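You operate a simulated robot arm through the tools that you are given. There is no shell and no other tool. Be economical: measure what you need, move in short steps, check, and stop when the job is done.

You run a simulated two-armed robot. Do the job below in one go: nothing can be reset, and whatever is moved stays where it is left.

TASK
Start the grey dishwasher on the program that the yellow card names.
Fine: shut its door, open the blue valve and switch it on; leave the red valve.

It is judged by the outcome, as a careful person would: the job done as asked, and still so three seconds after it is handed in. It fails if anything else is knocked over, pushed out of place, dropped, spilled or broken.

THE ROBOT
Two 7-joint arms with fingered hands on one trunk, on a base that drives. Base frame: it is fixed to the floor where the robot stands at the start and does not move with it; the origin is under the middle of the robot, x ahead of it, y to its left, z up. Lengths are in m, angles in rad, forces in N, time in s.
The left shoulder is at the start at [0.147, 0.185, 0.978], the right one opposite. Places, roughly: blue valve [0.8, 0.6, 0.7]; grey dishwasher [0.8, 0.2, 0.5]; grey dishwasher door [0.5, 0.2, 0.6]; on button of the grey dishwasher [0.5, 0.4, 0.7]; red valve [0.7, 0.6, 0.6]. Payload 4 kg a hand.
Tool frame (each hand has its own): the origin (TCP) lies between the finger pads and is the grasp point; the fingertips stand 0.026 m ahead of it; z points along the fingers, y is the line along which they close. The gripper opens to 0.132 m. The gripper's body begins 0.073 m behind the TCP. The gripper is a hand of 3 fingers: y runs from the thumb to the fingers, the wrist lies at [0, 0, -0.224] in the tool frame, and closing takes about 1.5 s.
Orientation is told as [roll, pitch, yaw] about the base's x, y, z axes, in that order, counted from this pose: with the fingers straight down and closing along the base's y, the tool's x points along the base's -x, its y along +y and its z along -z.

THE INTERFACE
- The arms move only by the tool apply_moves. It takes "left_plan", "right_plan" or both (then of equal length, played together; a hand with none holds still); each is a list of rows, each a list of 6 numbers: the shift along the tool's x, y, z in m, then the turn, a rotation vector about the tool's x, y, z in rad. In form: [[dx, dy, dz, wx, wy, wz], ...]. A call has 1 to 12 rows; each row is the pose to reach, as a shift and turn from the pose commanded when the call began, along the tool's axes at that moment. "left_jaw" and "right_jaw" are, for a hand that has rows, the opening, from 0 (shut) to 1 (fully open), set as the call begins (left out, the last holds). A row lasts 0.2 s, in which the tool goes at most 0.05 m and 0.15 rad; a call with a longer step from one row to the next is refused whole, and so is a gripper value outside its range. Where a pose cannot be reached the arm comes as near as it can. A force on the tool above 40 N (or 10 N above the force at the start of the call, whichever is more), or a blocked arm, ends the call early, and 0.2 s more pass. Each finger travels about 0.072 m/s and halts on what it meets, pressing with about 33 N; the grip force reading is that of the motor and also rises with nothing between the fingers. The clock runs only during rows and for 0.2 s after the last one: add rows that repeat a pose to give the fingers time. It gives the time, the measured TCP pose, the force on the tool (base axes), the opening and the grip force at its end, in the units of the frame above (readings bear some noise), with the torque about the TCP (base axes, N m) and any sound that the robot's microphone picked up, and new pictures: "show" is both (left out), scene, wrist or none (wrist: the cameras of the hands that moved).
- Cameras (640 x 400 px; columns grow to the right, rows downward): "scene" is now at [0.298, 0.0451, 1.1884]; the picture's right is [0.40, -0.90, -0.18], its down [-0.71, -0.18, -0.68] and it looks along [0.57, 0.41, -0.71] (base axes); focal length 214 px, centre (320, 200). "left" rides on the left gripper at [-0.062, 0.003, -0.092] in its tool frame; the picture's right is [-0.05, -1.00, 0.00], its down [0.83, -0.04, -0.56] and it looks along [0.55, -0.03, 0.83] (tool axes); focal length 230 px, centre (320, 200). "right" rides on the right gripper at [0.062, 0.003, -0.092] in its tool frame; the picture's right is [-0.05, 1.00, 0.00], its down [-0.83, -0.04, -0.55] and it looks along [-0.55, -0.03, 0.83] (tool axes); focal length 230 px, centre (320, 200). There is no depth. A picture from a camera that has moved, and an enlarged one, comes with that camera's place and axes in the base frame and with its lens. The place of the scene camera against the robot may be out by one fixed shift of up to 0.025 m in any direction.
- lift_body(by): slides the trunk up (or, below 0, down) by that many m; the arms and the scene camera ride with it, the base frame stays. It gives what a move gives, with no picture.
- base_move(legs): drives the robot by 1 to 6 legs, each [ahead, left, turn to the left] in m, m and rad, along the robot's own axes; the way and the turn of a leg run together, so that a leg with both is an arc; at most 1.5 m and 3.142 rad a leg. The arms and the cameras ride along, it lands a little off, and it stops where it bumps. It gives what a move gives, and a new picture of the scene camera.
- finger_targets(finger1, finger2, thumb_bend, hand): sets how far each is bent, from 0 (flat) to 100 (curled in); at 30 the hand is open as for a grip, at 70 the pads meet at the TCP. One left out holds its place. A second passes; each finger stops where it meets its share of the squeeze, and holds until it gets a number again. A gripper value or a shape takes the hand back. It gives what a move gives, with no picture; readings hold the bend of each and the force on the fingers (four entries, about 0 where the hand has none), thumb and palm.
- set_grasp(shape, hand): the hand has 3 fingers and takes this shape, open, in about a second: jaw (thumb against the fingers, like two jaws); tri (thumb and two fingers); tip (a fingertip pinch); poke (one finger out to press); point (the index stretched); flat (the hand flat); cup (the hand cupped); fist (a fist). The gripper value then closes the fingers along that shape, each until it touches; the sizes above hold for jaw. It gives what a move gives, with no picture.
- pan_tilt(pan, tilt): turns the head with the scene camera to pan (to the left, within 1.501 rad either way) and tilt (down, from -0.506 to 1.204), counted from straight ahead of the robot. It gives what a move gives, and a new picture of the scene camera.
- enlarge(camera, box): a new picture of the part [left, top, right, bottom] of that camera's present view, enlarged. The clock stands still meanwhile.
- hand_in(): hands the job in; it is judged then, once.

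Work in short steps. Places have to be worked out from the pictures, the camera data and where the tool is seen: move nearer, look again, correct. Check each grasp and each placing, and mend what went wrong. You have 120 turns and 260 pictures in all, those below and enlarged ones among them. Open the grippers and draw the arms clear of the work before you hand the job in, unless the task says otherwise; then end with one line.

The tools are called as a command line: name --argument value ..., lists and objects as JSON in quotes. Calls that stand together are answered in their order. apply_moves: Moves the arms, as the interface text tells. Its arguments: {"type":"object","properties":{"left_plan":{"type":"array"},"left_jaw":{"type":"number"},"right_plan":{"type":"array"},"right_jaw":{"type":"number"},"show":{"type":"string","enum":["both","scene","wrist","none"]}},"required":[]} The other tools are called the same way: lift_body (by) slides the trunk up or down; set_grasp (shape, hand) gives the hand a shape; finger_targets (finger1, finger2, thumb_bend, hand) moves the fingers one by one; base_move (legs) drives the base; pan_tilt (pan, tilt) turns the head that bears the scene camera; enlarge (camera, box) takes an enlarged picture of a part of a camera's view; hand_in () hands the job in.

At the start:

```text
time: 0.0
left_eef_pos: [0.3569, 0.5223, 1.0083]
left_orientation: [-0.001, -0.001, -0.001]
left_force: [-0.3, 0.2, 1.1]
left_wrist_torque: [0.03, 0.02, -0.02]
left_opening: 0.132
left_finger_force: 0.1
left_shape: jaw
left_bend: [30.0, 30.0, 30.0]
left_finger forces: [0.1, 0.1, 0.0, 0.1, 0.1, 0.0]
right_eef_pos: [0.5639, 0.0547, 1.0265]
right_orientation: [-0.002, 0.0, 0.0]
right_force: [-0.7, 0.3, 0.5]
right_wrist_torque: [0.0, -0.03, 0.0]
right_opening: 0.1321
right_finger_force: 0.0
right_shape: jaw
right_bend: [30.0, 30.0, 30.0]
right_finger forces: [0.0, 0.1, 0.1, 0.1, 0.0, 0.0]
trunk travel left (down, up): [-0.05, 0.412]
robot x, y, heading: [0.0004, 0.0015, -0.002]
head pan, tilt: [0.459, 0.419]
```

scene: 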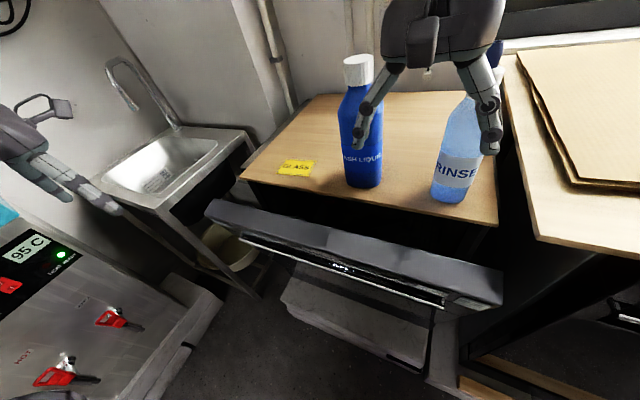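
right: 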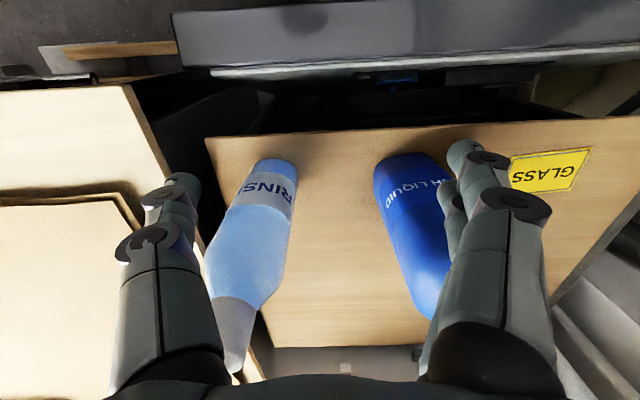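
left: 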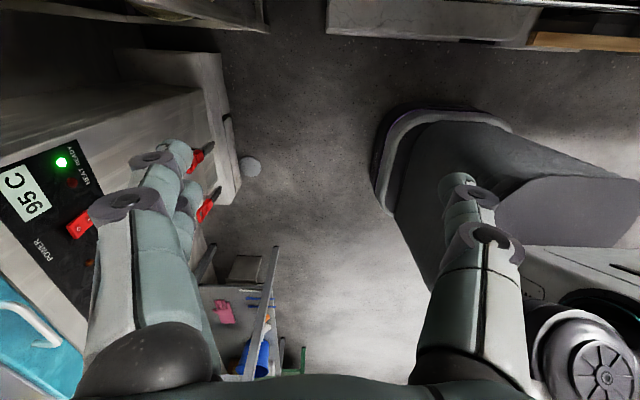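

The card appears to read GLASS, and the dishwasher door hangs partly open. I'll look closer at the dishwasher front and around it.

enlarge --camera "scene" --box '[180, 140, 520, 380]'

pan_tilt --pan 0.3 --tilt 0.75

```text
1.67 times, centred on (350, 260) of scene
camera zoom: at [0.298, 0.0451, 1.1884], right [0.4, -0.9, -0.18], down [-0.71, -0.18, -0.68], along [0.57, 0.41, -0.71], focal length 358 px, centre (270, 100)
```

zoom: 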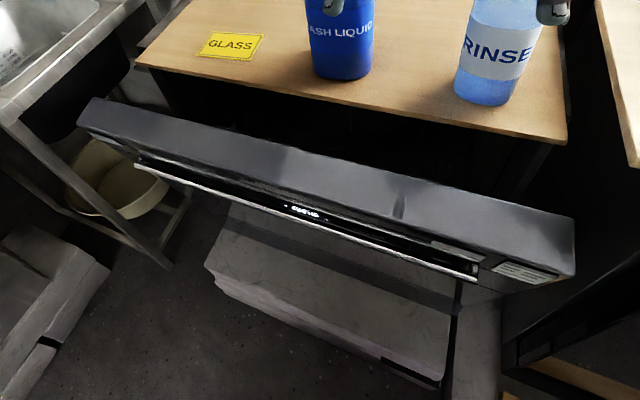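

```text
time: 0.8
left_eef_pos: [0.3575, 0.5227, 1.0085]
left_orientation: [0.0, 0.002, -0.001]
left_force: [-0.8, -0.4, -0.3]
left_wrist_torque: [-0.01, 0.0, 0.0]
left_opening: 0.132
left_finger_force: 0.0
left_shape: jaw
left_bend: [30.0, 30.0, 30.0]
left_finger forces: [0.0, 0.1, 0.1, 0.1, 0.0, 0.0]
right_eef_pos: [0.5644, 0.0538, 1.0256]
right_orientation: [0.0, -0.001, 0.001]
right_force: [0.4, 0.2, -0.4]
right_wrist_torque: [0.03, 0.03, 0.01]
right_opening: 0.1322
right_finger_force: 0.0
right_shape: jaw
right_bend: [30.0, 30.0, 30.0]
right_finger forces: [0.1, 0.0, 0.0, 0.0, 0.0, 0.0]
trunk travel left (down, up): [-0.05, 0.412]
robot x, y, heading: [0.0007, 0.0018, 0.003]
head pan, tilt: [0.3, 0.75]
camera scene: at [0.2825, 0.0287, 1.1633], right [0.27, -0.96, -0.12], down [-0.9, -0.2, -0.39], along [0.35, 0.22, -0.91], focal length 214 px, centre (320, 200)
```

scene: 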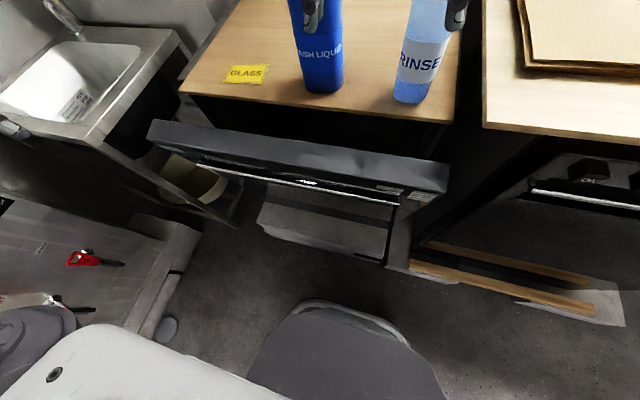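

I need more detail: the door's control strip, and the valve area near [0.8,0.6,0.7].

enlarge --camera "scene" --box '[130, 100, 460, 280]'

pan_tilt --pan 0.75 --tilt 0.45

enlarge --camera "scene" --box '[200, 60, 460, 260]'

```text
1.94 times, centred on (295, 190) of scene
camera zoom: at [0.2825, 0.0287, 1.1633], right [0.27, -0.96, -0.12], down [-0.9, -0.2, -0.39], along [0.35, 0.22, -0.91], focal length 416 px, centre (368, 219)
```

zoom: 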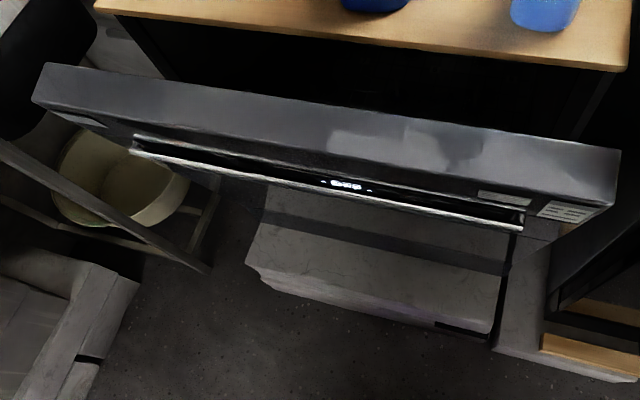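

```text
time: 1.7
left_eef_pos: [0.3578, 0.5232, 1.01]
left_orientation: [0.0, 0.0, 0.0]
left_force: [-0.5, -0.2, -0.1]
left_wrist_torque: [0.01, 0.0, -0.01]
left_opening: 0.1319
left_finger_force: 0.1
left_shape: jaw
left_bend: [30.0, 30.0, 30.0]
left_finger forces: [0.0, 0.0, 0.1, 0.0, 0.1, 0.0]
right_eef_pos: [0.5653, 0.0545, 1.0249]
right_orientation: [0.0, 0.001, 0.0]
right_force: [-0.3, 0.0, 0.5]
right_wrist_torque: [-0.03, 0.0, 0.0]
right_opening: 0.1317
right_finger_force: 0.0
right_shape: jaw
right_bend: [30.0, 30.0, 30.0]
right_finger forces: [0.1, 0.1, 0.0, 0.0, 0.0, 0.0]
trunk travel left (down, up): [-0.05, 0.412]
robot x, y, heading: [0.0032, -0.0028, 0.003]
head pan, tilt: [0.75, 0.45]
camera scene: at [0.2827, 0.0668, 1.1922], right [0.62, -0.73, -0.28], down [-0.66, -0.3, -0.69], along [0.42, 0.61, -0.67], focal length 214 px, centre (320, 200)
```

scene: 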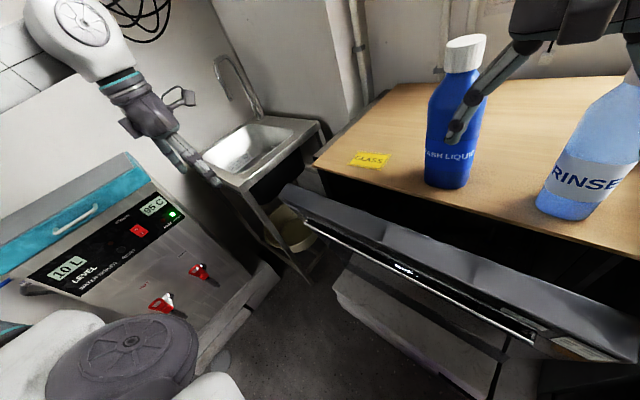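

```text
2.00 times, centred on (330, 160) of scene
camera zoom: at [0.2827, 0.0668, 1.1922], right [0.62, -0.73, -0.28], down [-0.66, -0.3, -0.69], along [0.42, 0.61, -0.67], focal length 429 px, centre (300, 280)
```

zoom: 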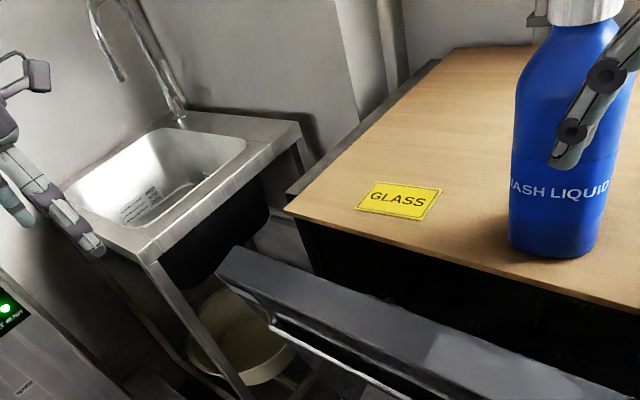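

The dishwasher appears to have a top at about z=0.85 (door ~0.6 m wide). I'll look to both sides before driving back for a frontal view.

pan_tilt --pan 1.5 --tilt 0.6

pan_tilt --pan -1.2 --tilt 0.6

pan_tilt --pan -0.1 --tilt 0.2

```text
time: 2.8
left_eef_pos: [0.3576, 0.5229, 1.0084]
left_orientation: [0.0, -0.001, -0.001]
left_force: [-0.5, -0.1, -0.2]
left_wrist_torque: [-0.03, -0.03, 0.0]
left_opening: 0.1318
left_finger_force: 0.1
left_shape: jaw
left_bend: [30.0, 30.0, 30.0]
left_finger forces: [0.0, 0.1, 0.0, 0.1, 0.1, 0.0]
right_eef_pos: [0.5656, 0.0544, 1.0263]
right_orientation: [0.0, -0.002, 0.0]
right_force: [0.2, 0.6, 0.7]
right_wrist_torque: [-0.01, 0.01, -0.04]
right_opening: 0.132
right_finger_force: 0.0
right_shape: jaw
right_bend: [30.0, 30.0, 30.0]
right_finger forces: [0.1, 0.0, 0.1, 0.1, 0.0, 0.0]
trunk travel left (down, up): [-0.05, 0.412]
robot x, y, heading: [0.0002, -0.0022, -0.002]
head pan, tilt: [1.499, 0.6]
camera scene: at [0.2217, 0.0923, 1.2052], right [0.91, -0.07, -0.42], down [-0.38, -0.56, -0.73], along [-0.18, 0.82, -0.54], focal length 214 px, centre (320, 200)
```

scene: 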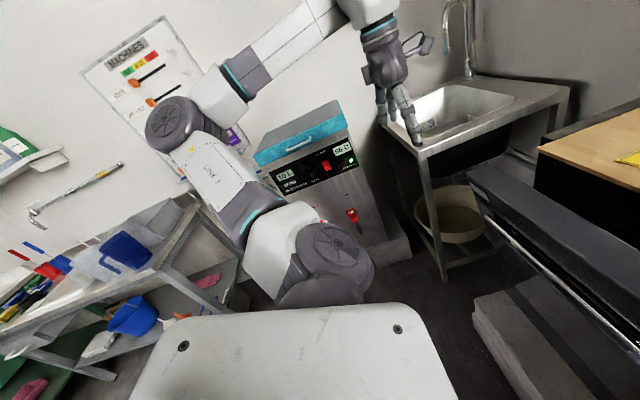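

```text
time: 5.2
left_eef_pos: [0.3569, 0.5228, 1.0092]
left_orientation: [-0.001, 0.0, -0.001]
left_force: [0.0, -0.1, -0.6]
left_wrist_torque: [-0.05, -0.02, 0.01]
left_opening: 0.1322
left_finger_force: 0.1
left_shape: jaw
left_bend: [30.0, 30.0, 30.0]
left_finger forces: [0.1, 0.0, 0.1, 0.1, 0.0, 0.0]
right_eef_pos: [0.5642, 0.0547, 1.0246]
right_orientation: [-0.001, -0.001, -0.001]
right_force: [-0.9, -0.2, 0.4]
right_wrist_torque: [-0.02, 0.0, 0.01]
right_opening: 0.1321
right_finger_force: 0.0
right_shape: jaw
right_bend: [30.0, 30.0, 30.0]
right_finger forces: [0.0, 0.0, 0.0, 0.0, 0.0, 0.0]
trunk travel left (down, up): [-0.05, 0.412]
robot x, y, heading: [0.0005, -0.0018, -0.004]
head pan, tilt: [-1.201, 0.6]
camera scene: at [0.245, -0.0782, 1.1946], right [-0.85, -0.36, 0.39], down [-0.53, 0.53, -0.67], along [0.04, -0.77, -0.64], focal length 214 px, centre (320, 200)
```

scene: 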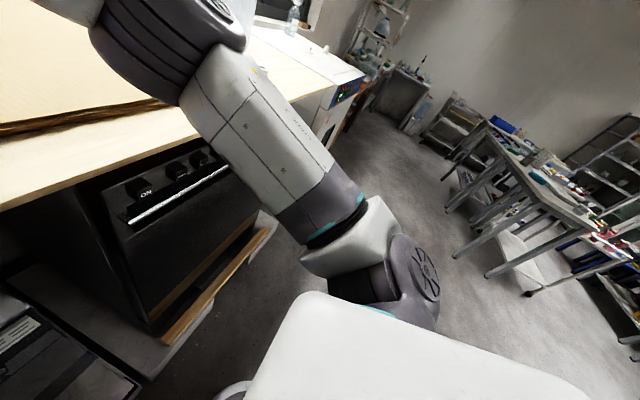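

```text
time: 6.5
left_eef_pos: [0.3574, 0.5242, 1.0087]
left_orientation: [0.001, 0.0, -0.001]
left_force: [-0.7, -0.3, -0.2]
left_wrist_torque: [-0.02, 0.01, 0.02]
left_opening: 0.132
left_finger_force: 0.1
left_shape: jaw
left_bend: [30.0, 30.0, 30.0]
left_finger forces: [0.0, 0.1, 0.0, 0.1, 0.0, 0.0]
right_eef_pos: [0.5654, 0.0533, 1.0255]
right_orientation: [0.0, 0.0, 0.002]
right_force: [-0.6, 0.6, 0.0]
right_wrist_torque: [0.01, 0.03, 0.01]
right_opening: 0.1322
right_finger_force: 0.2
right_shape: jaw
right_bend: [30.0, 30.0, 30.0]
right_finger forces: [0.1, 0.1, 0.0, 0.0, 0.0, 0.0]
trunk travel left (down, up): [-0.05, 0.412]
robot x, y, heading: [0.0019, -0.0005, -0.0]
head pan, tilt: [-0.099, 0.201]
camera scene: at [0.3155, -0.0052, 1.2027], right [-0.09, -0.99, 0.04], down [-0.59, 0.02, -0.81], along [0.8, -0.1, -0.59], focal length 214 px, centre (320, 200)
```

scene: 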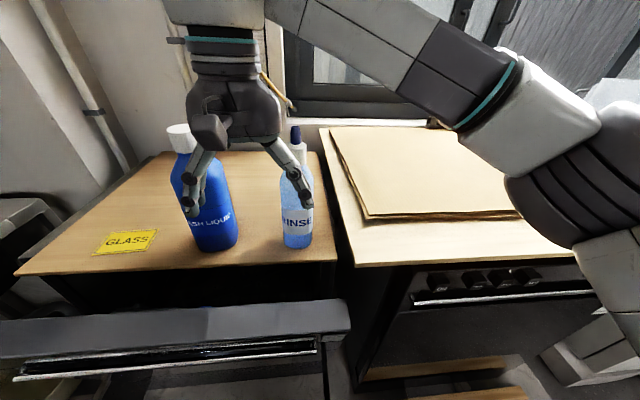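

The right hand hovers over the bottles; I'll raise it straight up and pull it back, checking the wall poster meanwhile.

apply_moves --right_plan '[[0, 0, -0.05, 0, 0, 0], [0, 0, -0.1, 0, 0, 0], [0, 0, -0.15, 0, 0, 0], [0.05, 0, -0.15, 0, 0, 0], [0.1, 0, -0.15, 0, 0, 0], [0.15, 0, -0.15, 0, 0, 0]]' --show "none"

pan_tilt --pan 1.5 --tilt 0.3

enlarge --camera "scene" --box '[60, 60, 260, 220]'

```text
time: 8.0
left_eef_pos: [0.3568, 0.5231, 1.0104]
left_orientation: [0.0, -0.003, 0.0]
left_force: [-0.3, 0.0, -0.5]
left_wrist_torque: [0.0, -0.03, -0.02]
left_opening: 0.1319
left_finger_force: 0.1
left_shape: jaw
left_bend: [30.0, 30.0, 30.0]
left_finger forces: [0.0, 0.0, 0.1, 0.1, 0.1, 0.0]
right_eef_pos: [0.415, 0.0513, 1.1764]
right_orientation: [0.002, -0.003, 0.0]
right_force: [-0.3, -1.1, -0.2]
right_wrist_torque: [-0.01, -0.05, -0.01]
right_opening: 0.1321
right_finger_force: 0.1
right_shape: jaw
right_bend: [30.0, 30.0, 30.0]
right_finger forces: [0.0, 0.1, 0.1, 0.1, 0.1, 0.0]
trunk travel left (down, up): [-0.05, 0.412]
robot x, y, heading: [0.0019, -0.0009, 0.0]
head pan, tilt: [-0.099, 0.201]
```

```text
time: 9.6
left_eef_pos: [0.3571, 0.5221, 1.0091]
left_orientation: [0.001, 0.001, -0.001]
left_force: [-0.1, -0.3, 0.4]
left_wrist_torque: [-0.01, -0.01, 0.01]
left_opening: 0.1319
left_finger_force: 0.0
left_shape: jaw
left_bend: [30.0, 30.0, 30.0]
left_finger forces: [0.0, 0.0, 0.0, 0.1, 0.1, 0.0]
right_eef_pos: [0.4182, 0.0511, 1.1755]
right_orientation: [0.001, -0.001, 0.0]
right_force: [0.4, 0.3, 0.7]
right_wrist_torque: [0.02, 0.03, -0.02]
right_opening: 0.1317
right_finger_force: 0.1
right_shape: jaw
right_bend: [30.0, 30.0, 30.0]
right_finger forces: [0.1, 0.1, 0.1, 0.0, 0.0, 0.1]
trunk travel left (down, up): [-0.05, 0.412]
robot x, y, heading: [-0.0021, -0.0004, -0.004]
head pan, tilt: [1.499, 0.3]
camera scene: at [0.2334, 0.0973, 1.2301], right [0.91, -0.07, -0.42], down [-0.42, -0.29, -0.86], along [-0.06, 0.95, -0.3], focal length 214 px, centre (320, 200)
```

scene: 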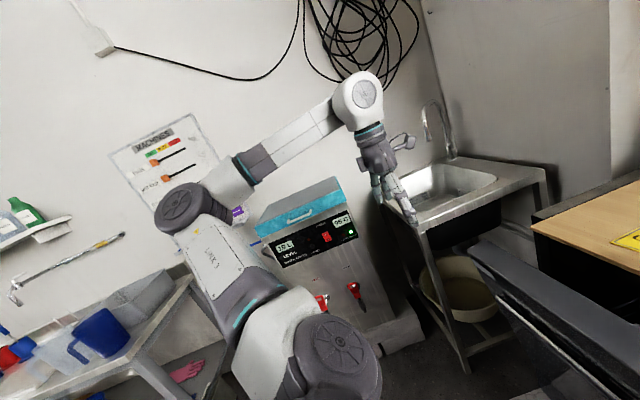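

```text
2.50 times, centred on (160, 140) of scene
camera zoom: at [0.2334, 0.0973, 1.2301], right [0.91, -0.07, -0.42], down [-0.42, -0.29, -0.86], along [-0.06, 0.95, -0.3], focal length 536 px, centre (720, 350)
```

zoom: 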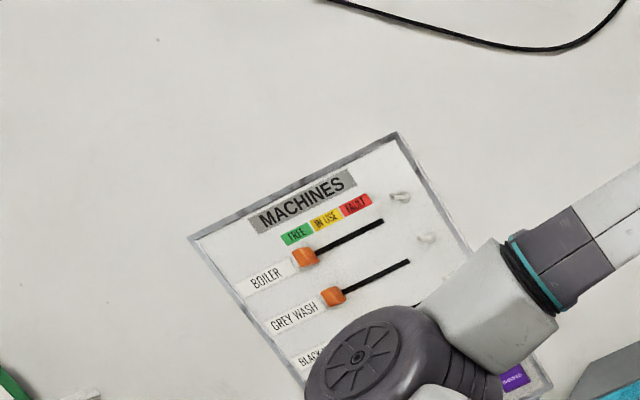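

A status board only; not part of the request. Now I'll back off 0.5 m to see the dishwasher front and valves.

base_move --legs '[[-0.5, 0, 0]]'

pan_tilt --pan 0.35 --tilt 0.25

enlarge --camera "scene" --box '[120, 160, 460, 380]'

```text
time: 12.5
left_eef_pos: [-0.1434, 0.5245, 1.0093]
left_orientation: [0.001, 0.0, 0.008]
left_force: [0.3, -0.9, -0.3]
left_wrist_torque: [0.01, -0.05, 0.0]
left_opening: 0.1321
left_finger_force: 0.1
left_shape: jaw
left_bend: [30.0, 30.0, 30.0]
left_finger forces: [0.1, 0.0, 0.0, 0.1, 0.1, 0.1]
right_eef_pos: [-0.0797, 0.0524, 1.176]
right_orientation: [0.0, -0.001, 0.01]
right_force: [-0.9, -0.4, 0.3]
right_wrist_torque: [-0.01, -0.03, -0.02]
right_opening: 0.1319
right_finger_force: 0.0
right_shape: jaw
right_bend: [30.0, 30.0, 30.0]
right_finger forces: [0.0, 0.1, 0.0, 0.1, 0.0, 0.0]
trunk travel left (down, up): [-0.05, 0.412]
robot x, y, heading: [-0.4974, -0.0051, 0.013]
head pan, tilt: [1.499, 0.3]
camera scene: at [-0.2638, 0.0972, 1.2301], right [0.91, -0.06, -0.42], down [-0.41, -0.3, -0.86], along [-0.07, 0.95, -0.3], focal length 214 px, centre (320, 200)
```

scene: 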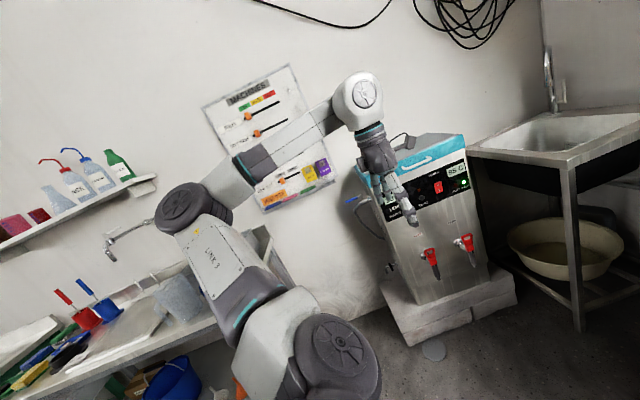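

```text
time: 13.9
left_eef_pos: [-0.1429, 0.5239, 1.0092]
left_orientation: [-0.001, 0.0, 0.008]
left_force: [-0.9, -0.3, -1.0]
left_wrist_torque: [-0.01, 0.02, 0.03]
left_opening: 0.1321
left_finger_force: 0.1
left_shape: jaw
left_bend: [30.0, 30.0, 30.0]
left_finger forces: [0.1, 0.0, 0.1, 0.1, 0.1, 0.1]
right_eef_pos: [-0.0784, 0.0536, 1.1761]
right_orientation: [0.001, 0.0, 0.007]
right_force: [-0.1, -0.5, -1.0]
right_wrist_torque: [-0.01, 0.01, -0.02]
right_opening: 0.1319
right_finger_force: 0.0
right_shape: jaw
right_bend: [30.0, 30.0, 30.0]
right_finger forces: [0.0, 0.1, 0.1, 0.0, 0.0, 0.0]
trunk travel left (down, up): [-0.05, 0.412]
robot x, y, heading: [-0.4983, 0.0008, 0.013]
head pan, tilt: [0.351, 0.25]
camera scene: at [-0.1873, 0.0369, 1.2007], right [0.32, -0.94, -0.14], down [-0.61, -0.09, -0.78], along [0.72, 0.34, -0.6], focal length 214 px, centre (320, 200)
```

scene: 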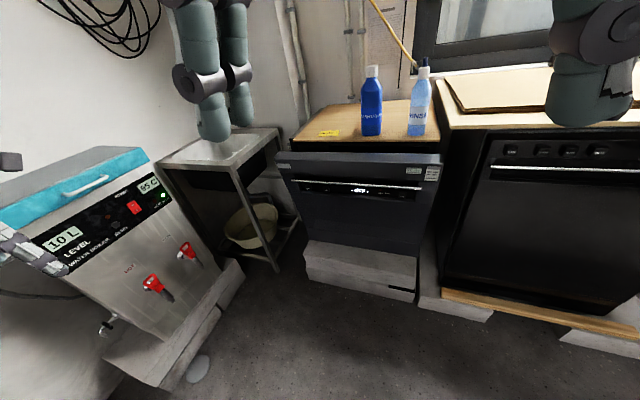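

```text
1.82 times, centred on (290, 270) of scene
camera zoom: at [-0.1873, 0.0369, 1.2007], right [0.32, -0.94, -0.14], down [-0.61, -0.09, -0.78], along [0.72, 0.34, -0.6], focal length 390 px, centre (374, 73)
```

zoom: 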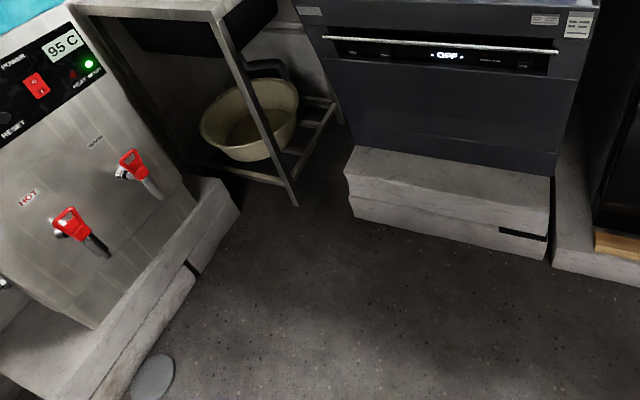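

Good frontal view; the display reads OFF. Enlarging the control strip and the gap left of the machine.

enlarge --camera "scene" --box '[275, 150, 445, 250]'

enlarge --camera "scene" --box '[280, 160, 360, 210]'

enlarge --camera "scene" --box '[360, 160, 440, 210]'

enlarge --camera "scene" --box '[220, 80, 340, 200]'

```text
3.76 times, centred on (360, 200) of scene
camera zoom: at [-0.1873, 0.0369, 1.2007], right [0.32, -0.94, -0.14], down [-0.61, -0.09, -0.78], along [0.72, 0.34, -0.6], focal length 807 px, centre (169, 200)
```

zoom: 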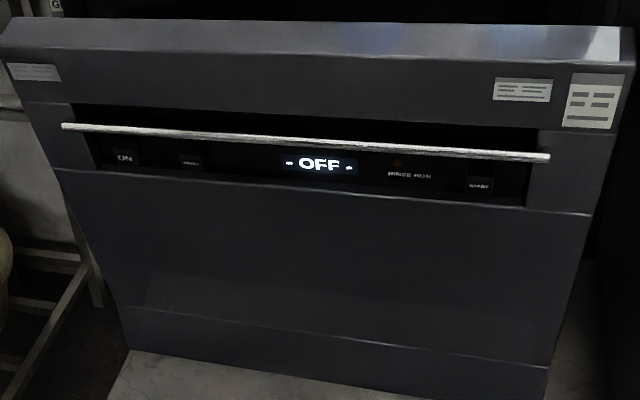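

```text
8.00 times, centred on (320, 185) of scene
camera zoom: at [-0.1873, 0.0369, 1.2007], right [0.32, -0.94, -0.14], down [-0.61, -0.09, -0.78], along [0.72, 0.34, -0.6], focal length 1716 px, centre (320, 320)
```

zoom: 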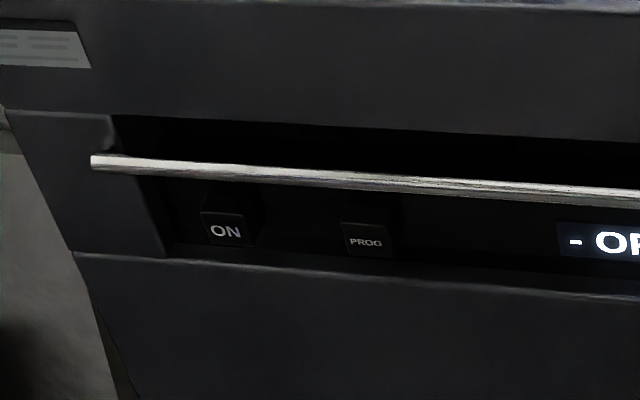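

```text
8.00 times, centred on (400, 185) of scene
camera zoom: at [-0.1873, 0.0369, 1.2007], right [0.32, -0.94, -0.14], down [-0.61, -0.09, -0.78], along [0.72, 0.34, -0.6], focal length 1716 px, centre (-320, 320)
```

zoom: 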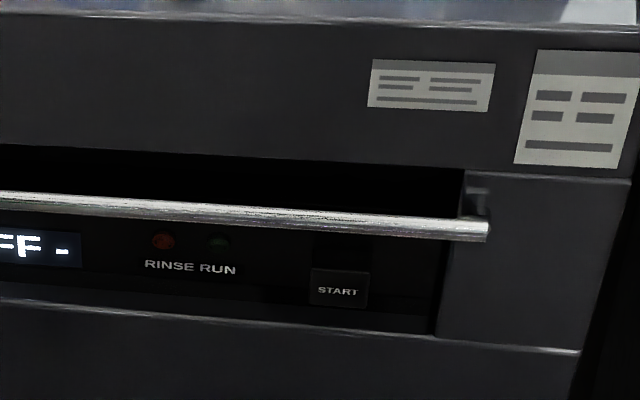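

```text
3.33 times, centred on (280, 140) of scene
camera zoom: at [-0.1873, 0.0369, 1.2007], right [0.32, -0.94, -0.14], down [-0.61, -0.09, -0.78], along [0.72, 0.34, -0.6], focal length 715 px, centre (453, 400)
```

zoom: 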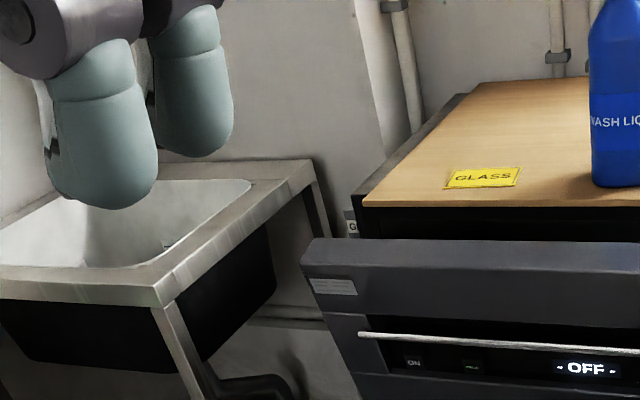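

Controls: ON, PROG, display, START in the recess behind the bar handle. The valves are hidden left of the machine; I'll raise the trunk and shift left to look over into that gap.

lift_body --by 0.4

base_move --legs '[[0.2, 0.25, 0]]'

pan_tilt --pan 0.45 --tilt 0.4

enlarge --camera "scene" --box '[240, 100, 440, 240]'

```text
time: 17.7
left_eef_pos: [-0.1425, 0.5251, 1.4089]
left_orientation: [0.0, 0.0, 0.01]
left_force: [-0.4, -0.2, 0.4]
left_wrist_torque: [-0.03, -0.05, -0.01]
left_opening: 0.1319
left_finger_force: 0.1
left_shape: jaw
left_bend: [30.0, 30.0, 30.0]
left_finger forces: [0.1, 0.1, 0.0, 0.1, 0.1, 0.0]
right_eef_pos: [-0.0792, 0.0531, 1.5767]
right_orientation: [0.001, 0.001, 0.007]
right_force: [0.2, -0.8, -1.1]
right_wrist_torque: [0.0, -0.04, 0.0]
right_opening: 0.1321
right_finger_force: 0.0
right_shape: jaw
right_bend: [30.0, 30.0, 30.0]
right_finger forces: [0.0, 0.0, 0.1, 0.0, 0.0, 0.0]
trunk travel left (down, up): [-0.45, 0.012]
robot x, y, heading: [-0.4958, -0.0013, 0.01]
head pan, tilt: [0.351, 0.25]
```

```text
time: 19.9
left_eef_pos: [0.0544, 0.7719, 1.4097]
left_orientation: [0.002, -0.002, 0.01]
left_force: [-0.8, 0.2, -0.2]
left_wrist_torque: [0.03, 0.0, 0.02]
left_opening: 0.1318
left_finger_force: 0.0
left_shape: jaw
left_bend: [30.0, 30.0, 30.0]
left_finger forces: [0.1, 0.0, 0.0, 0.0, 0.0, 0.0]
right_eef_pos: [0.1187, 0.3008, 1.5765]
right_orientation: [0.001, 0.0, 0.01]
right_force: [-1.0, 0.2, -0.5]
right_wrist_torque: [-0.01, 0.01, -0.01]
right_opening: 0.1321
right_finger_force: 0.0
right_shape: jaw
right_bend: [30.0, 30.0, 30.0]
right_finger forces: [0.0, 0.0, 0.1, 0.1, 0.1, 0.0]
trunk travel left (down, up): [-0.45, 0.012]
robot x, y, heading: [-0.3003, 0.2473, 0.013]
head pan, tilt: [0.351, 0.25]
camera scene: at [-0.2292, 0.2817, 1.7009], right [0.35, -0.94, 0.0], down [-0.23, -0.09, -0.97], along [0.91, 0.34, -0.25], focal length 214 px, centre (320, 200)
```

scene: 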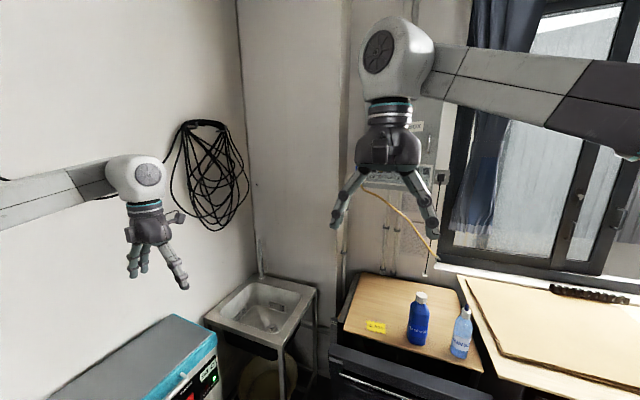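

```text
time: 20.6
left_eef_pos: [0.0552, 0.7733, 1.4091]
left_orientation: [0.0, 0.0, 0.011]
left_force: [-0.3, -0.2, -0.4]
left_wrist_torque: [0.01, -0.01, -0.01]
left_opening: 0.1317
left_finger_force: 0.1
left_shape: jaw
left_bend: [30.0, 30.0, 30.0]
left_finger forces: [0.0, 0.0, 0.1, 0.0, 0.0, 0.0]
right_eef_pos: [0.1194, 0.303, 1.5756]
right_orientation: [-0.001, 0.0, 0.01]
right_force: [-0.5, -0.3, 0.6]
right_wrist_torque: [0.02, -0.01, -0.02]
right_opening: 0.1319
right_finger_force: 0.1
right_shape: jaw
right_bend: [30.0, 30.0, 30.0]
right_finger forces: [0.1, 0.1, 0.0, 0.0, 0.0, 0.0]
trunk travel left (down, up): [-0.45, 0.012]
robot x, y, heading: [-0.3006, 0.2474, 0.01]
head pan, tilt: [0.45, 0.4]
camera scene: at [-0.2319, 0.2919, 1.6868], right [0.44, -0.9, 0.0], down [-0.35, -0.17, -0.92], along [0.83, 0.41, -0.39], focal length 214 px, centre (320, 200)
```

scene: 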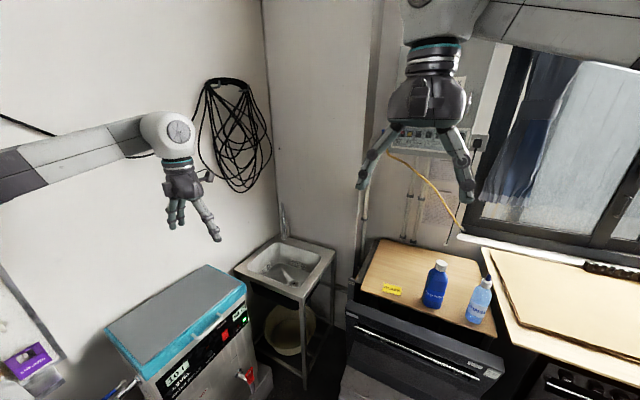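

```text
2.86 times, centred on (340, 170) of scene
camera zoom: at [-0.2319, 0.2919, 1.6868], right [0.44, -0.9, 0.0], down [-0.35, -0.17, -0.92], along [0.83, 0.41, -0.39], focal length 613 px, centre (263, 286)
```

zoom: 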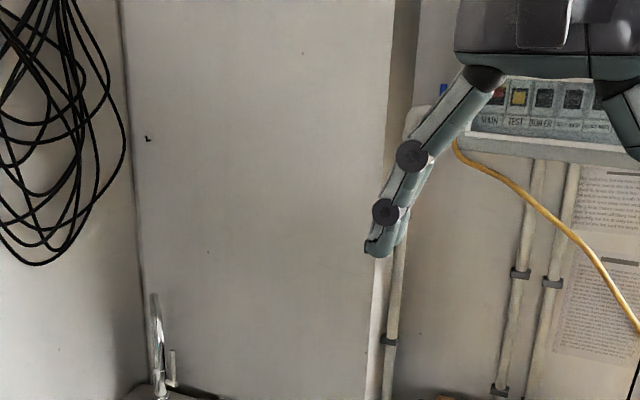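

There's a switch box on the back wall too. I'll enlarge the panel and the gap left of the dishwasher.

enlarge --camera "scene" --box '[300, 230, 420, 320]'

pan_tilt --pan 0.25 --tilt 0.7

enlarge --camera "scene" --box '[220, 110, 400, 250]'

```text
4.44 times, centred on (360, 275) of scene
camera zoom: at [-0.2319, 0.2919, 1.6868], right [0.44, -0.9, 0.0], down [-0.35, -0.17, -0.92], along [0.83, 0.41, -0.39], focal length 953 px, centre (142, -133)
```

zoom: 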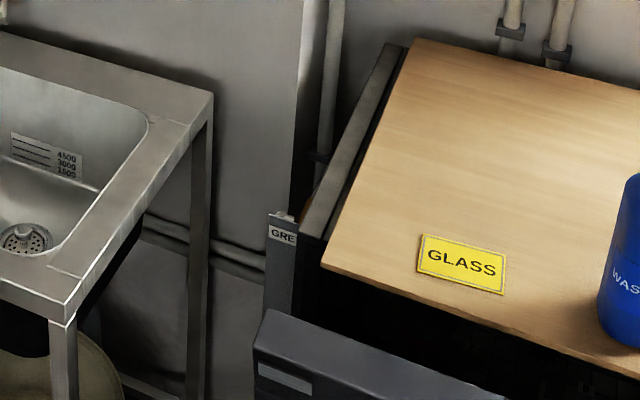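

```text
time: 21.4
left_eef_pos: [0.0553, 0.7741, 1.4089]
left_orientation: [0.0, -0.001, 0.009]
left_force: [-0.4, -0.3, 0.3]
left_wrist_torque: [0.01, -0.01, 0.04]
left_opening: 0.132
left_finger_force: 0.1
left_shape: jaw
left_bend: [30.0, 30.0, 30.0]
left_finger forces: [0.0, 0.0, 0.0, 0.0, 0.1, 0.0]
right_eef_pos: [0.1209, 0.3039, 1.5756]
right_orientation: [0.0, -0.001, 0.012]
right_force: [-1.0, -0.6, 0.2]
right_wrist_torque: [-0.02, 0.0, 0.01]
right_opening: 0.1315
right_finger_force: 0.1
right_shape: jaw
right_bend: [30.0, 30.0, 30.0]
right_finger forces: [0.0, 0.0, 0.1, 0.0, 0.0, 0.0]
trunk travel left (down, up): [-0.45, 0.012]
robot x, y, heading: [-0.2946, 0.249, 0.011]
head pan, tilt: [0.25, 0.7]
camera scene: at [-0.2318, 0.2738, 1.6599], right [0.26, -0.97, 0.0], down [-0.62, -0.17, -0.76], along [0.74, 0.2, -0.64], focal length 214 px, centre (320, 200)
```

scene: 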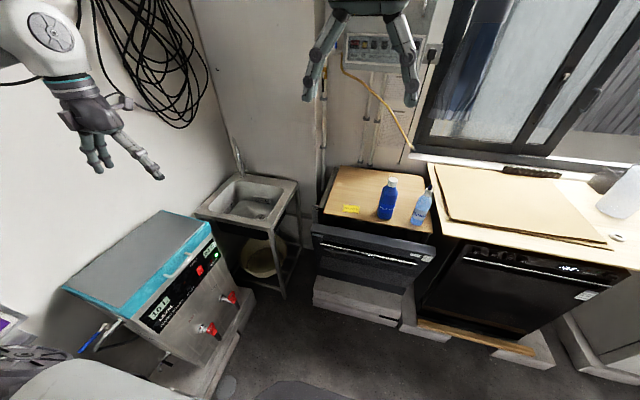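

```text
2.86 times, centred on (310, 180) of scene
camera zoom: at [-0.2318, 0.2738, 1.6599], right [0.26, -0.97, 0.0], down [-0.62, -0.17, -0.76], along [0.74, 0.2, -0.64], focal length 613 px, centre (349, 257)
```

zoom: 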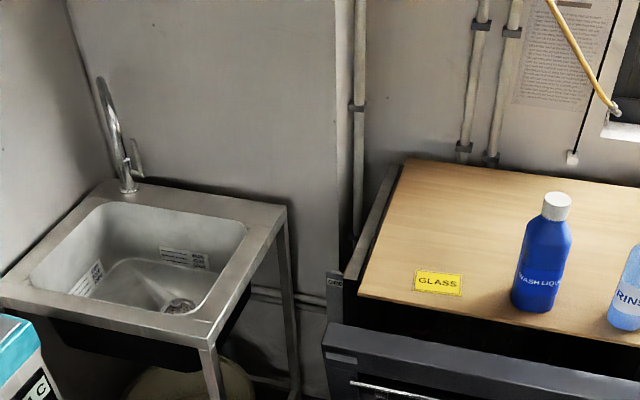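

A GREY-labelled panel stands left of the machine with the valves presumably on its hidden left face. I'll drive ahead, lower the trunk, and look into the gap with the left wrist camera.

base_move --legs '[[0.28, -0.05, 0]]'

lift_body --by -0.25

apply_moves --left_plan '[[0, 0, 0, 0, 0, -0.15], [0, 0, 0, 0, 0, -0.3], [0, 0, 0, 0, 0, -0.45], [-0.04, 0, 0, 0, 0, -0.6], [-0.08, 0, 0, 0, 0, -0.75], [-0.12, 0, 0, 0, 0, -0.9], [-0.16, -0.02, 0, 0, 0, -1.05], [-0.2, -0.04, 0, 0, 0, -1.2], [-0.24, -0.06, 0, 0, 0, -1.35], [-0.27, -0.08, 0, 0, 0, -1.5], [-0.27, -0.1, 0, 0, 0, -1.57]]'

```text
time: 23.4
left_eef_pos: [0.3339, 0.7292, 1.4091]
left_orientation: [-0.002, -0.002, 0.015]
left_force: [0.1, -0.1, -0.5]
left_wrist_torque: [-0.01, 0.02, 0.02]
left_opening: 0.1318
left_finger_force: 0.0
left_shape: jaw
left_bend: [30.0, 30.0, 30.0]
left_finger forces: [0.0, 0.1, 0.0, 0.0, 0.0, 0.0]
right_eef_pos: [0.4009, 0.2583, 1.5773]
right_orientation: [0.001, -0.003, 0.015]
right_force: [-0.6, 0.1, -0.8]
right_wrist_torque: [-0.01, -0.02, 0.01]
right_opening: 0.1318
right_finger_force: 0.0
right_shape: jaw
right_bend: [30.0, 30.0, 30.0]
right_finger forces: [0.0, 0.1, 0.1, 0.0, 0.1, 0.0]
trunk travel left (down, up): [-0.45, 0.012]
robot x, y, heading: [-0.0156, 0.2014, 0.016]
head pan, tilt: [0.25, 0.7]
camera scene: at [0.0477, 0.2271, 1.66], right [0.26, -0.97, 0.0], down [-0.62, -0.17, -0.77], along [0.74, 0.2, -0.64], focal length 214 px, centre (320, 200)
```

scene: 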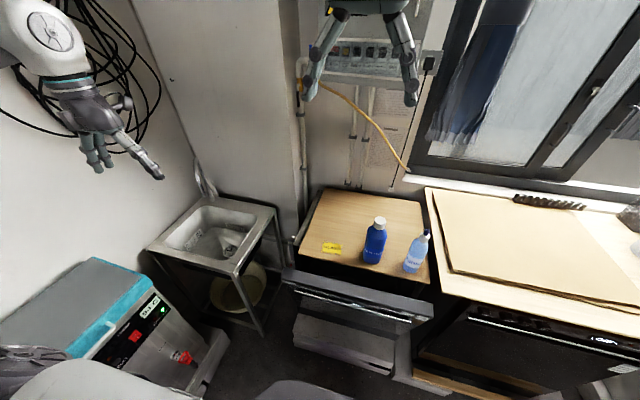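

```text
time: 25.9
left_eef_pos: [0.3357, 0.7283, 1.1596]
left_orientation: [0.0, 0.0, 0.016]
left_force: [0.0, -0.2, 0.1]
left_wrist_torque: [0.02, 0.0, 0.01]
left_opening: 0.1316
left_finger_force: 0.0
left_shape: jaw
left_bend: [30.0, 30.0, 30.0]
left_finger forces: [0.0, 0.1, 0.1, 0.0, 0.0, 0.1]
right_eef_pos: [0.4024, 0.258, 1.3271]
right_orientation: [-0.001, -0.001, 0.012]
right_force: [0.1, -0.5, -0.1]
right_wrist_torque: [0.03, -0.01, -0.04]
right_opening: 0.132
right_finger_force: 0.0
right_shape: jaw
right_bend: [30.0, 30.0, 30.0]
right_finger forces: [0.0, 0.0, 0.1, 0.1, 0.0, 0.1]
trunk travel left (down, up): [-0.2, 0.262]
robot x, y, heading: [-0.0118, 0.1976, 0.013]
head pan, tilt: [0.25, 0.7]
```

```text
time: 28.3
left_eef_pos: [0.6057, 0.6343, 1.1605]
left_orientation: [-0.003, 0.001, 1.586]
left_force: [-0.9, 0.2, -0.5]
left_wrist_torque: [0.01, 0.0, 0.01]
left_opening: 0.1319
left_finger_force: 0.1
left_shape: jaw
left_bend: [30.0, 30.0, 30.0]
left_finger forces: [0.0, 0.1, 0.0, 0.0, 0.1, 0.0]
right_eef_pos: [0.402, 0.2572, 1.3267]
right_orientation: [0.001, 0.0, 0.017]
right_force: [-0.1, -0.2, 0.6]
right_wrist_torque: [0.01, 0.0, -0.01]
right_opening: 0.1319
right_finger_force: 0.1
right_shape: jaw
right_bend: [30.0, 30.0, 30.0]
right_finger forces: [0.0, 0.0, 0.0, 0.0, 0.1, 0.0]
trunk travel left (down, up): [-0.2, 0.262]
robot x, y, heading: [-0.0139, 0.1983, 0.009]
head pan, tilt: [0.25, 0.7]
camera scene: at [0.1458, 0.2274, 1.3841], right [0.26, -0.97, -0.04], down [-0.75, -0.17, -0.64], along [0.61, 0.2, -0.76], focal length 214 px, centre (320, 200)
camera left: at [0.6032, 0.6967, 1.2516], right [1.0, 0.07, 0.0], down [0.06, -0.83, 0.56], along [0.04, -0.55, -0.83], focal length 230 px, centre (320, 200)
```

scene: 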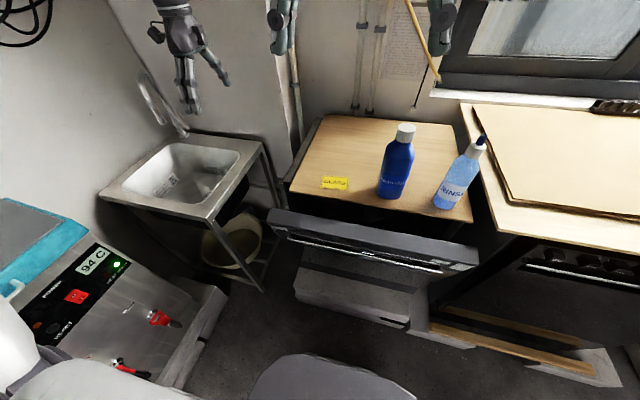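
left: 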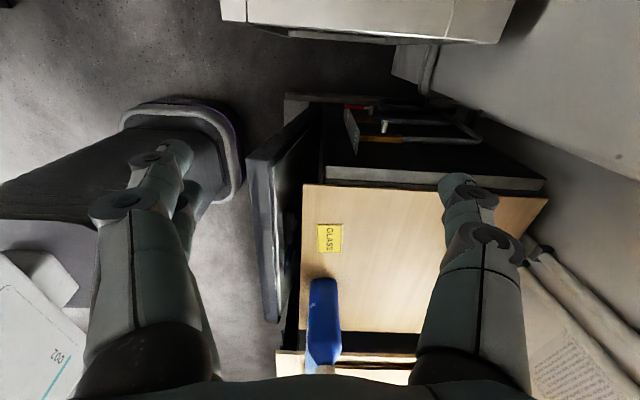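

The wrist camera sees the valves in the gap. Enlarging.

enlarge --camera "left" --box '[300, 70, 500, 195]'

```text
3.20 times, centred on (400, 132) of left
camera zoom: at [0.6032, 0.6967, 1.2516], right [1.0, 0.07, 0.0], down [0.06, -0.83, 0.56], along [0.04, -0.55, -0.83], focal length 736 px, centre (64, 416)
```

zoom: 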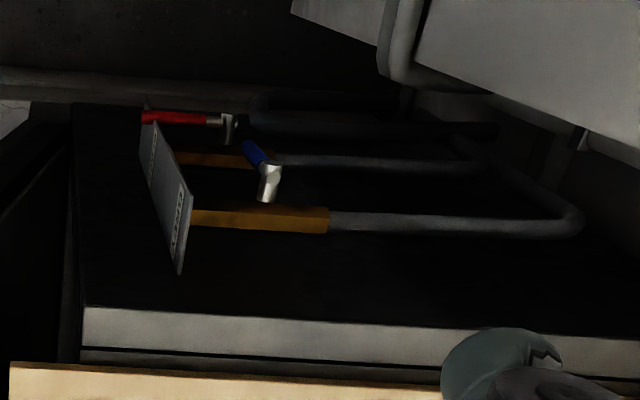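

The blue lever seems perpendicular to its pipe (closed), red along its pipe. I'll go lower and closer to see the lever's axis.

apply_moves --left_plan '[[-0.02, -0.03, 0.03, 0, 0, 0], [-0.03, -0.06, 0.06, 0, 0, 0], [-0.04, -0.08, 0.1, 0, 0, 0], [-0.05, -0.1, 0.14, 0, 0, 0], [-0.05, -0.1, 0.18, 0, 0, 0]]' --show "wrist"

enlarge --camera "left" --box '[160, 0, 480, 200]'

```text
time: 29.5
left_eef_pos: [0.7082, 0.684, 0.976]
left_orientation: [0.0, -0.001, 1.584]
left_force: [-0.2, -0.1, -0.4]
left_wrist_torque: [0.0, 0.0, 0.01]
left_opening: 0.1318
left_finger_force: 0.0
left_shape: jaw
left_bend: [30.0, 30.0, 30.0]
left_finger forces: [0.1, 0.0, 0.0, 0.0, 0.0, 0.1]
right_eef_pos: [0.404, 0.2574, 1.3259]
right_orientation: [0.001, -0.001, 0.016]
right_force: [0.5, 0.8, 0.1]
right_wrist_torque: [-0.02, 0.01, 0.0]
right_opening: 0.1322
right_finger_force: 0.1
right_shape: jaw
right_bend: [30.0, 30.0, 30.0]
right_finger forces: [0.1, 0.0, 0.0, 0.0, 0.0, 0.0]
trunk travel left (down, up): [-0.2, 0.262]
robot x, y, heading: [-0.0136, 0.1983, 0.019]
head pan, tilt: [0.25, 0.7]
camera left: at [0.7054, 0.7472, 1.0675], right [1.0, 0.07, 0.0], down [0.05, -0.83, 0.56], along [0.04, -0.55, -0.83], focal length 230 px, centre (320, 200)
```

left: 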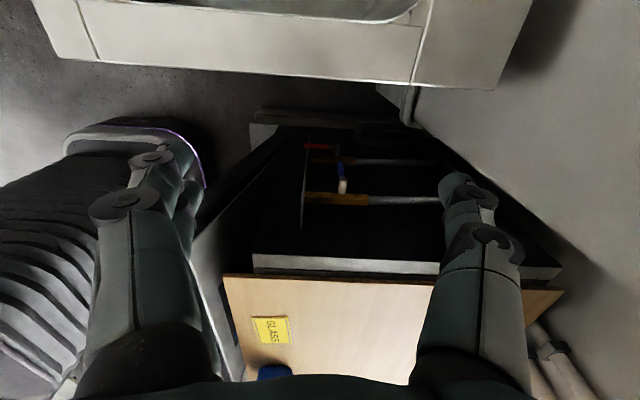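

```text
2.00 times, centred on (320, 100) of left
camera zoom: at [0.7054, 0.7472, 1.0675], right [1.0, 0.07, 0.0], down [0.05, -0.83, 0.56], along [0.04, -0.55, -0.83], focal length 460 px, centre (320, 400)
```

zoom: 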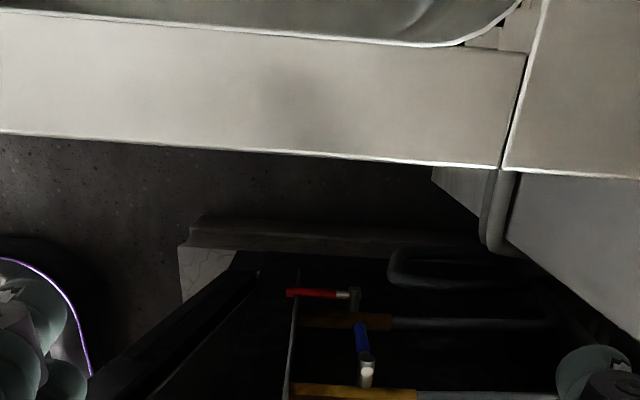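

The blue lever's stem seems to point outward (+y) with the lever hanging down from about (0.76,0.56,0.71). I'll get closer for a more accurate fix.

apply_moves --left_plan '[[0.03, 0, 0.03, 0, 0, 0], [0.06, 0, 0.06, 0, 0, 0], [0.07, 0, 0.1, 0, 0, 0]]' --show "wrist"

enlarge --camera "left" --box '[240, 40, 480, 190]'

```text
time: 30.3
left_eef_pos: [0.7024, 0.6112, 0.8789]
left_orientation: [-0.001, 0.0, 1.585]
left_force: [-0.4, -0.8, -0.5]
left_wrist_torque: [-0.01, -0.02, 0.01]
left_opening: 0.1318
left_finger_force: 0.2
left_shape: jaw
left_bend: [30.0, 30.0, 30.0]
left_finger forces: [0.1, 0.0, 0.1, 0.0, 0.0, 0.0]
left hand out of reach, approached as far as the arm can: row 3
right_eef_pos: [0.4041, 0.2582, 1.3271]
right_orientation: [-0.001, 0.001, 0.016]
right_force: [0.7, 0.1, 0.1]
right_wrist_torque: [-0.07, 0.0, 0.02]
right_opening: 0.1318
right_finger_force: 0.0
right_shape: jaw
right_bend: [30.0, 30.0, 30.0]
right_finger forces: [0.0, 0.1, 0.0, 0.1, 0.0, 0.1]
trunk travel left (down, up): [-0.2, 0.262]
robot x, y, heading: [-0.0152, 0.2041, 0.015]
head pan, tilt: [0.25, 0.7]
camera left: at [0.6982, 0.6743, 0.97], right [1.0, 0.07, 0.0], down [0.05, -0.83, 0.56], along [0.04, -0.55, -0.83], focal length 230 px, centre (320, 200)
```

left: 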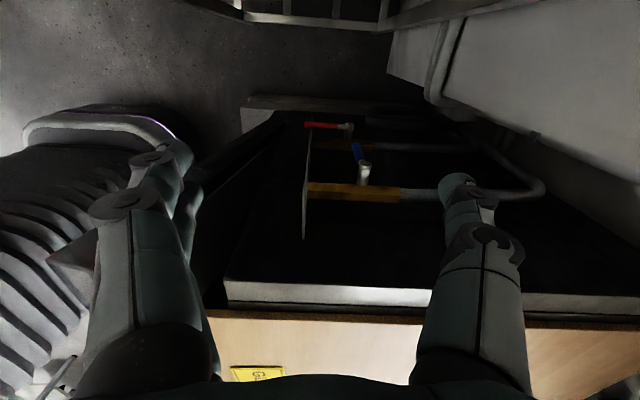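

```text
2.67 times, centred on (360, 115) of left
camera zoom: at [0.6982, 0.6743, 0.97], right [1.0, 0.07, 0.0], down [0.05, -0.83, 0.56], along [0.04, -0.55, -0.83], focal length 614 px, centre (213, 427)
```

zoom: 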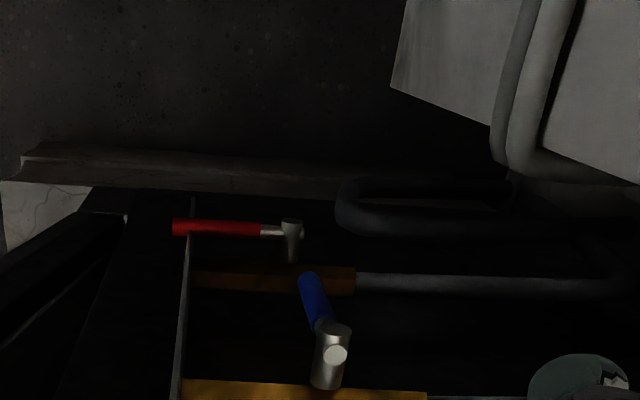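

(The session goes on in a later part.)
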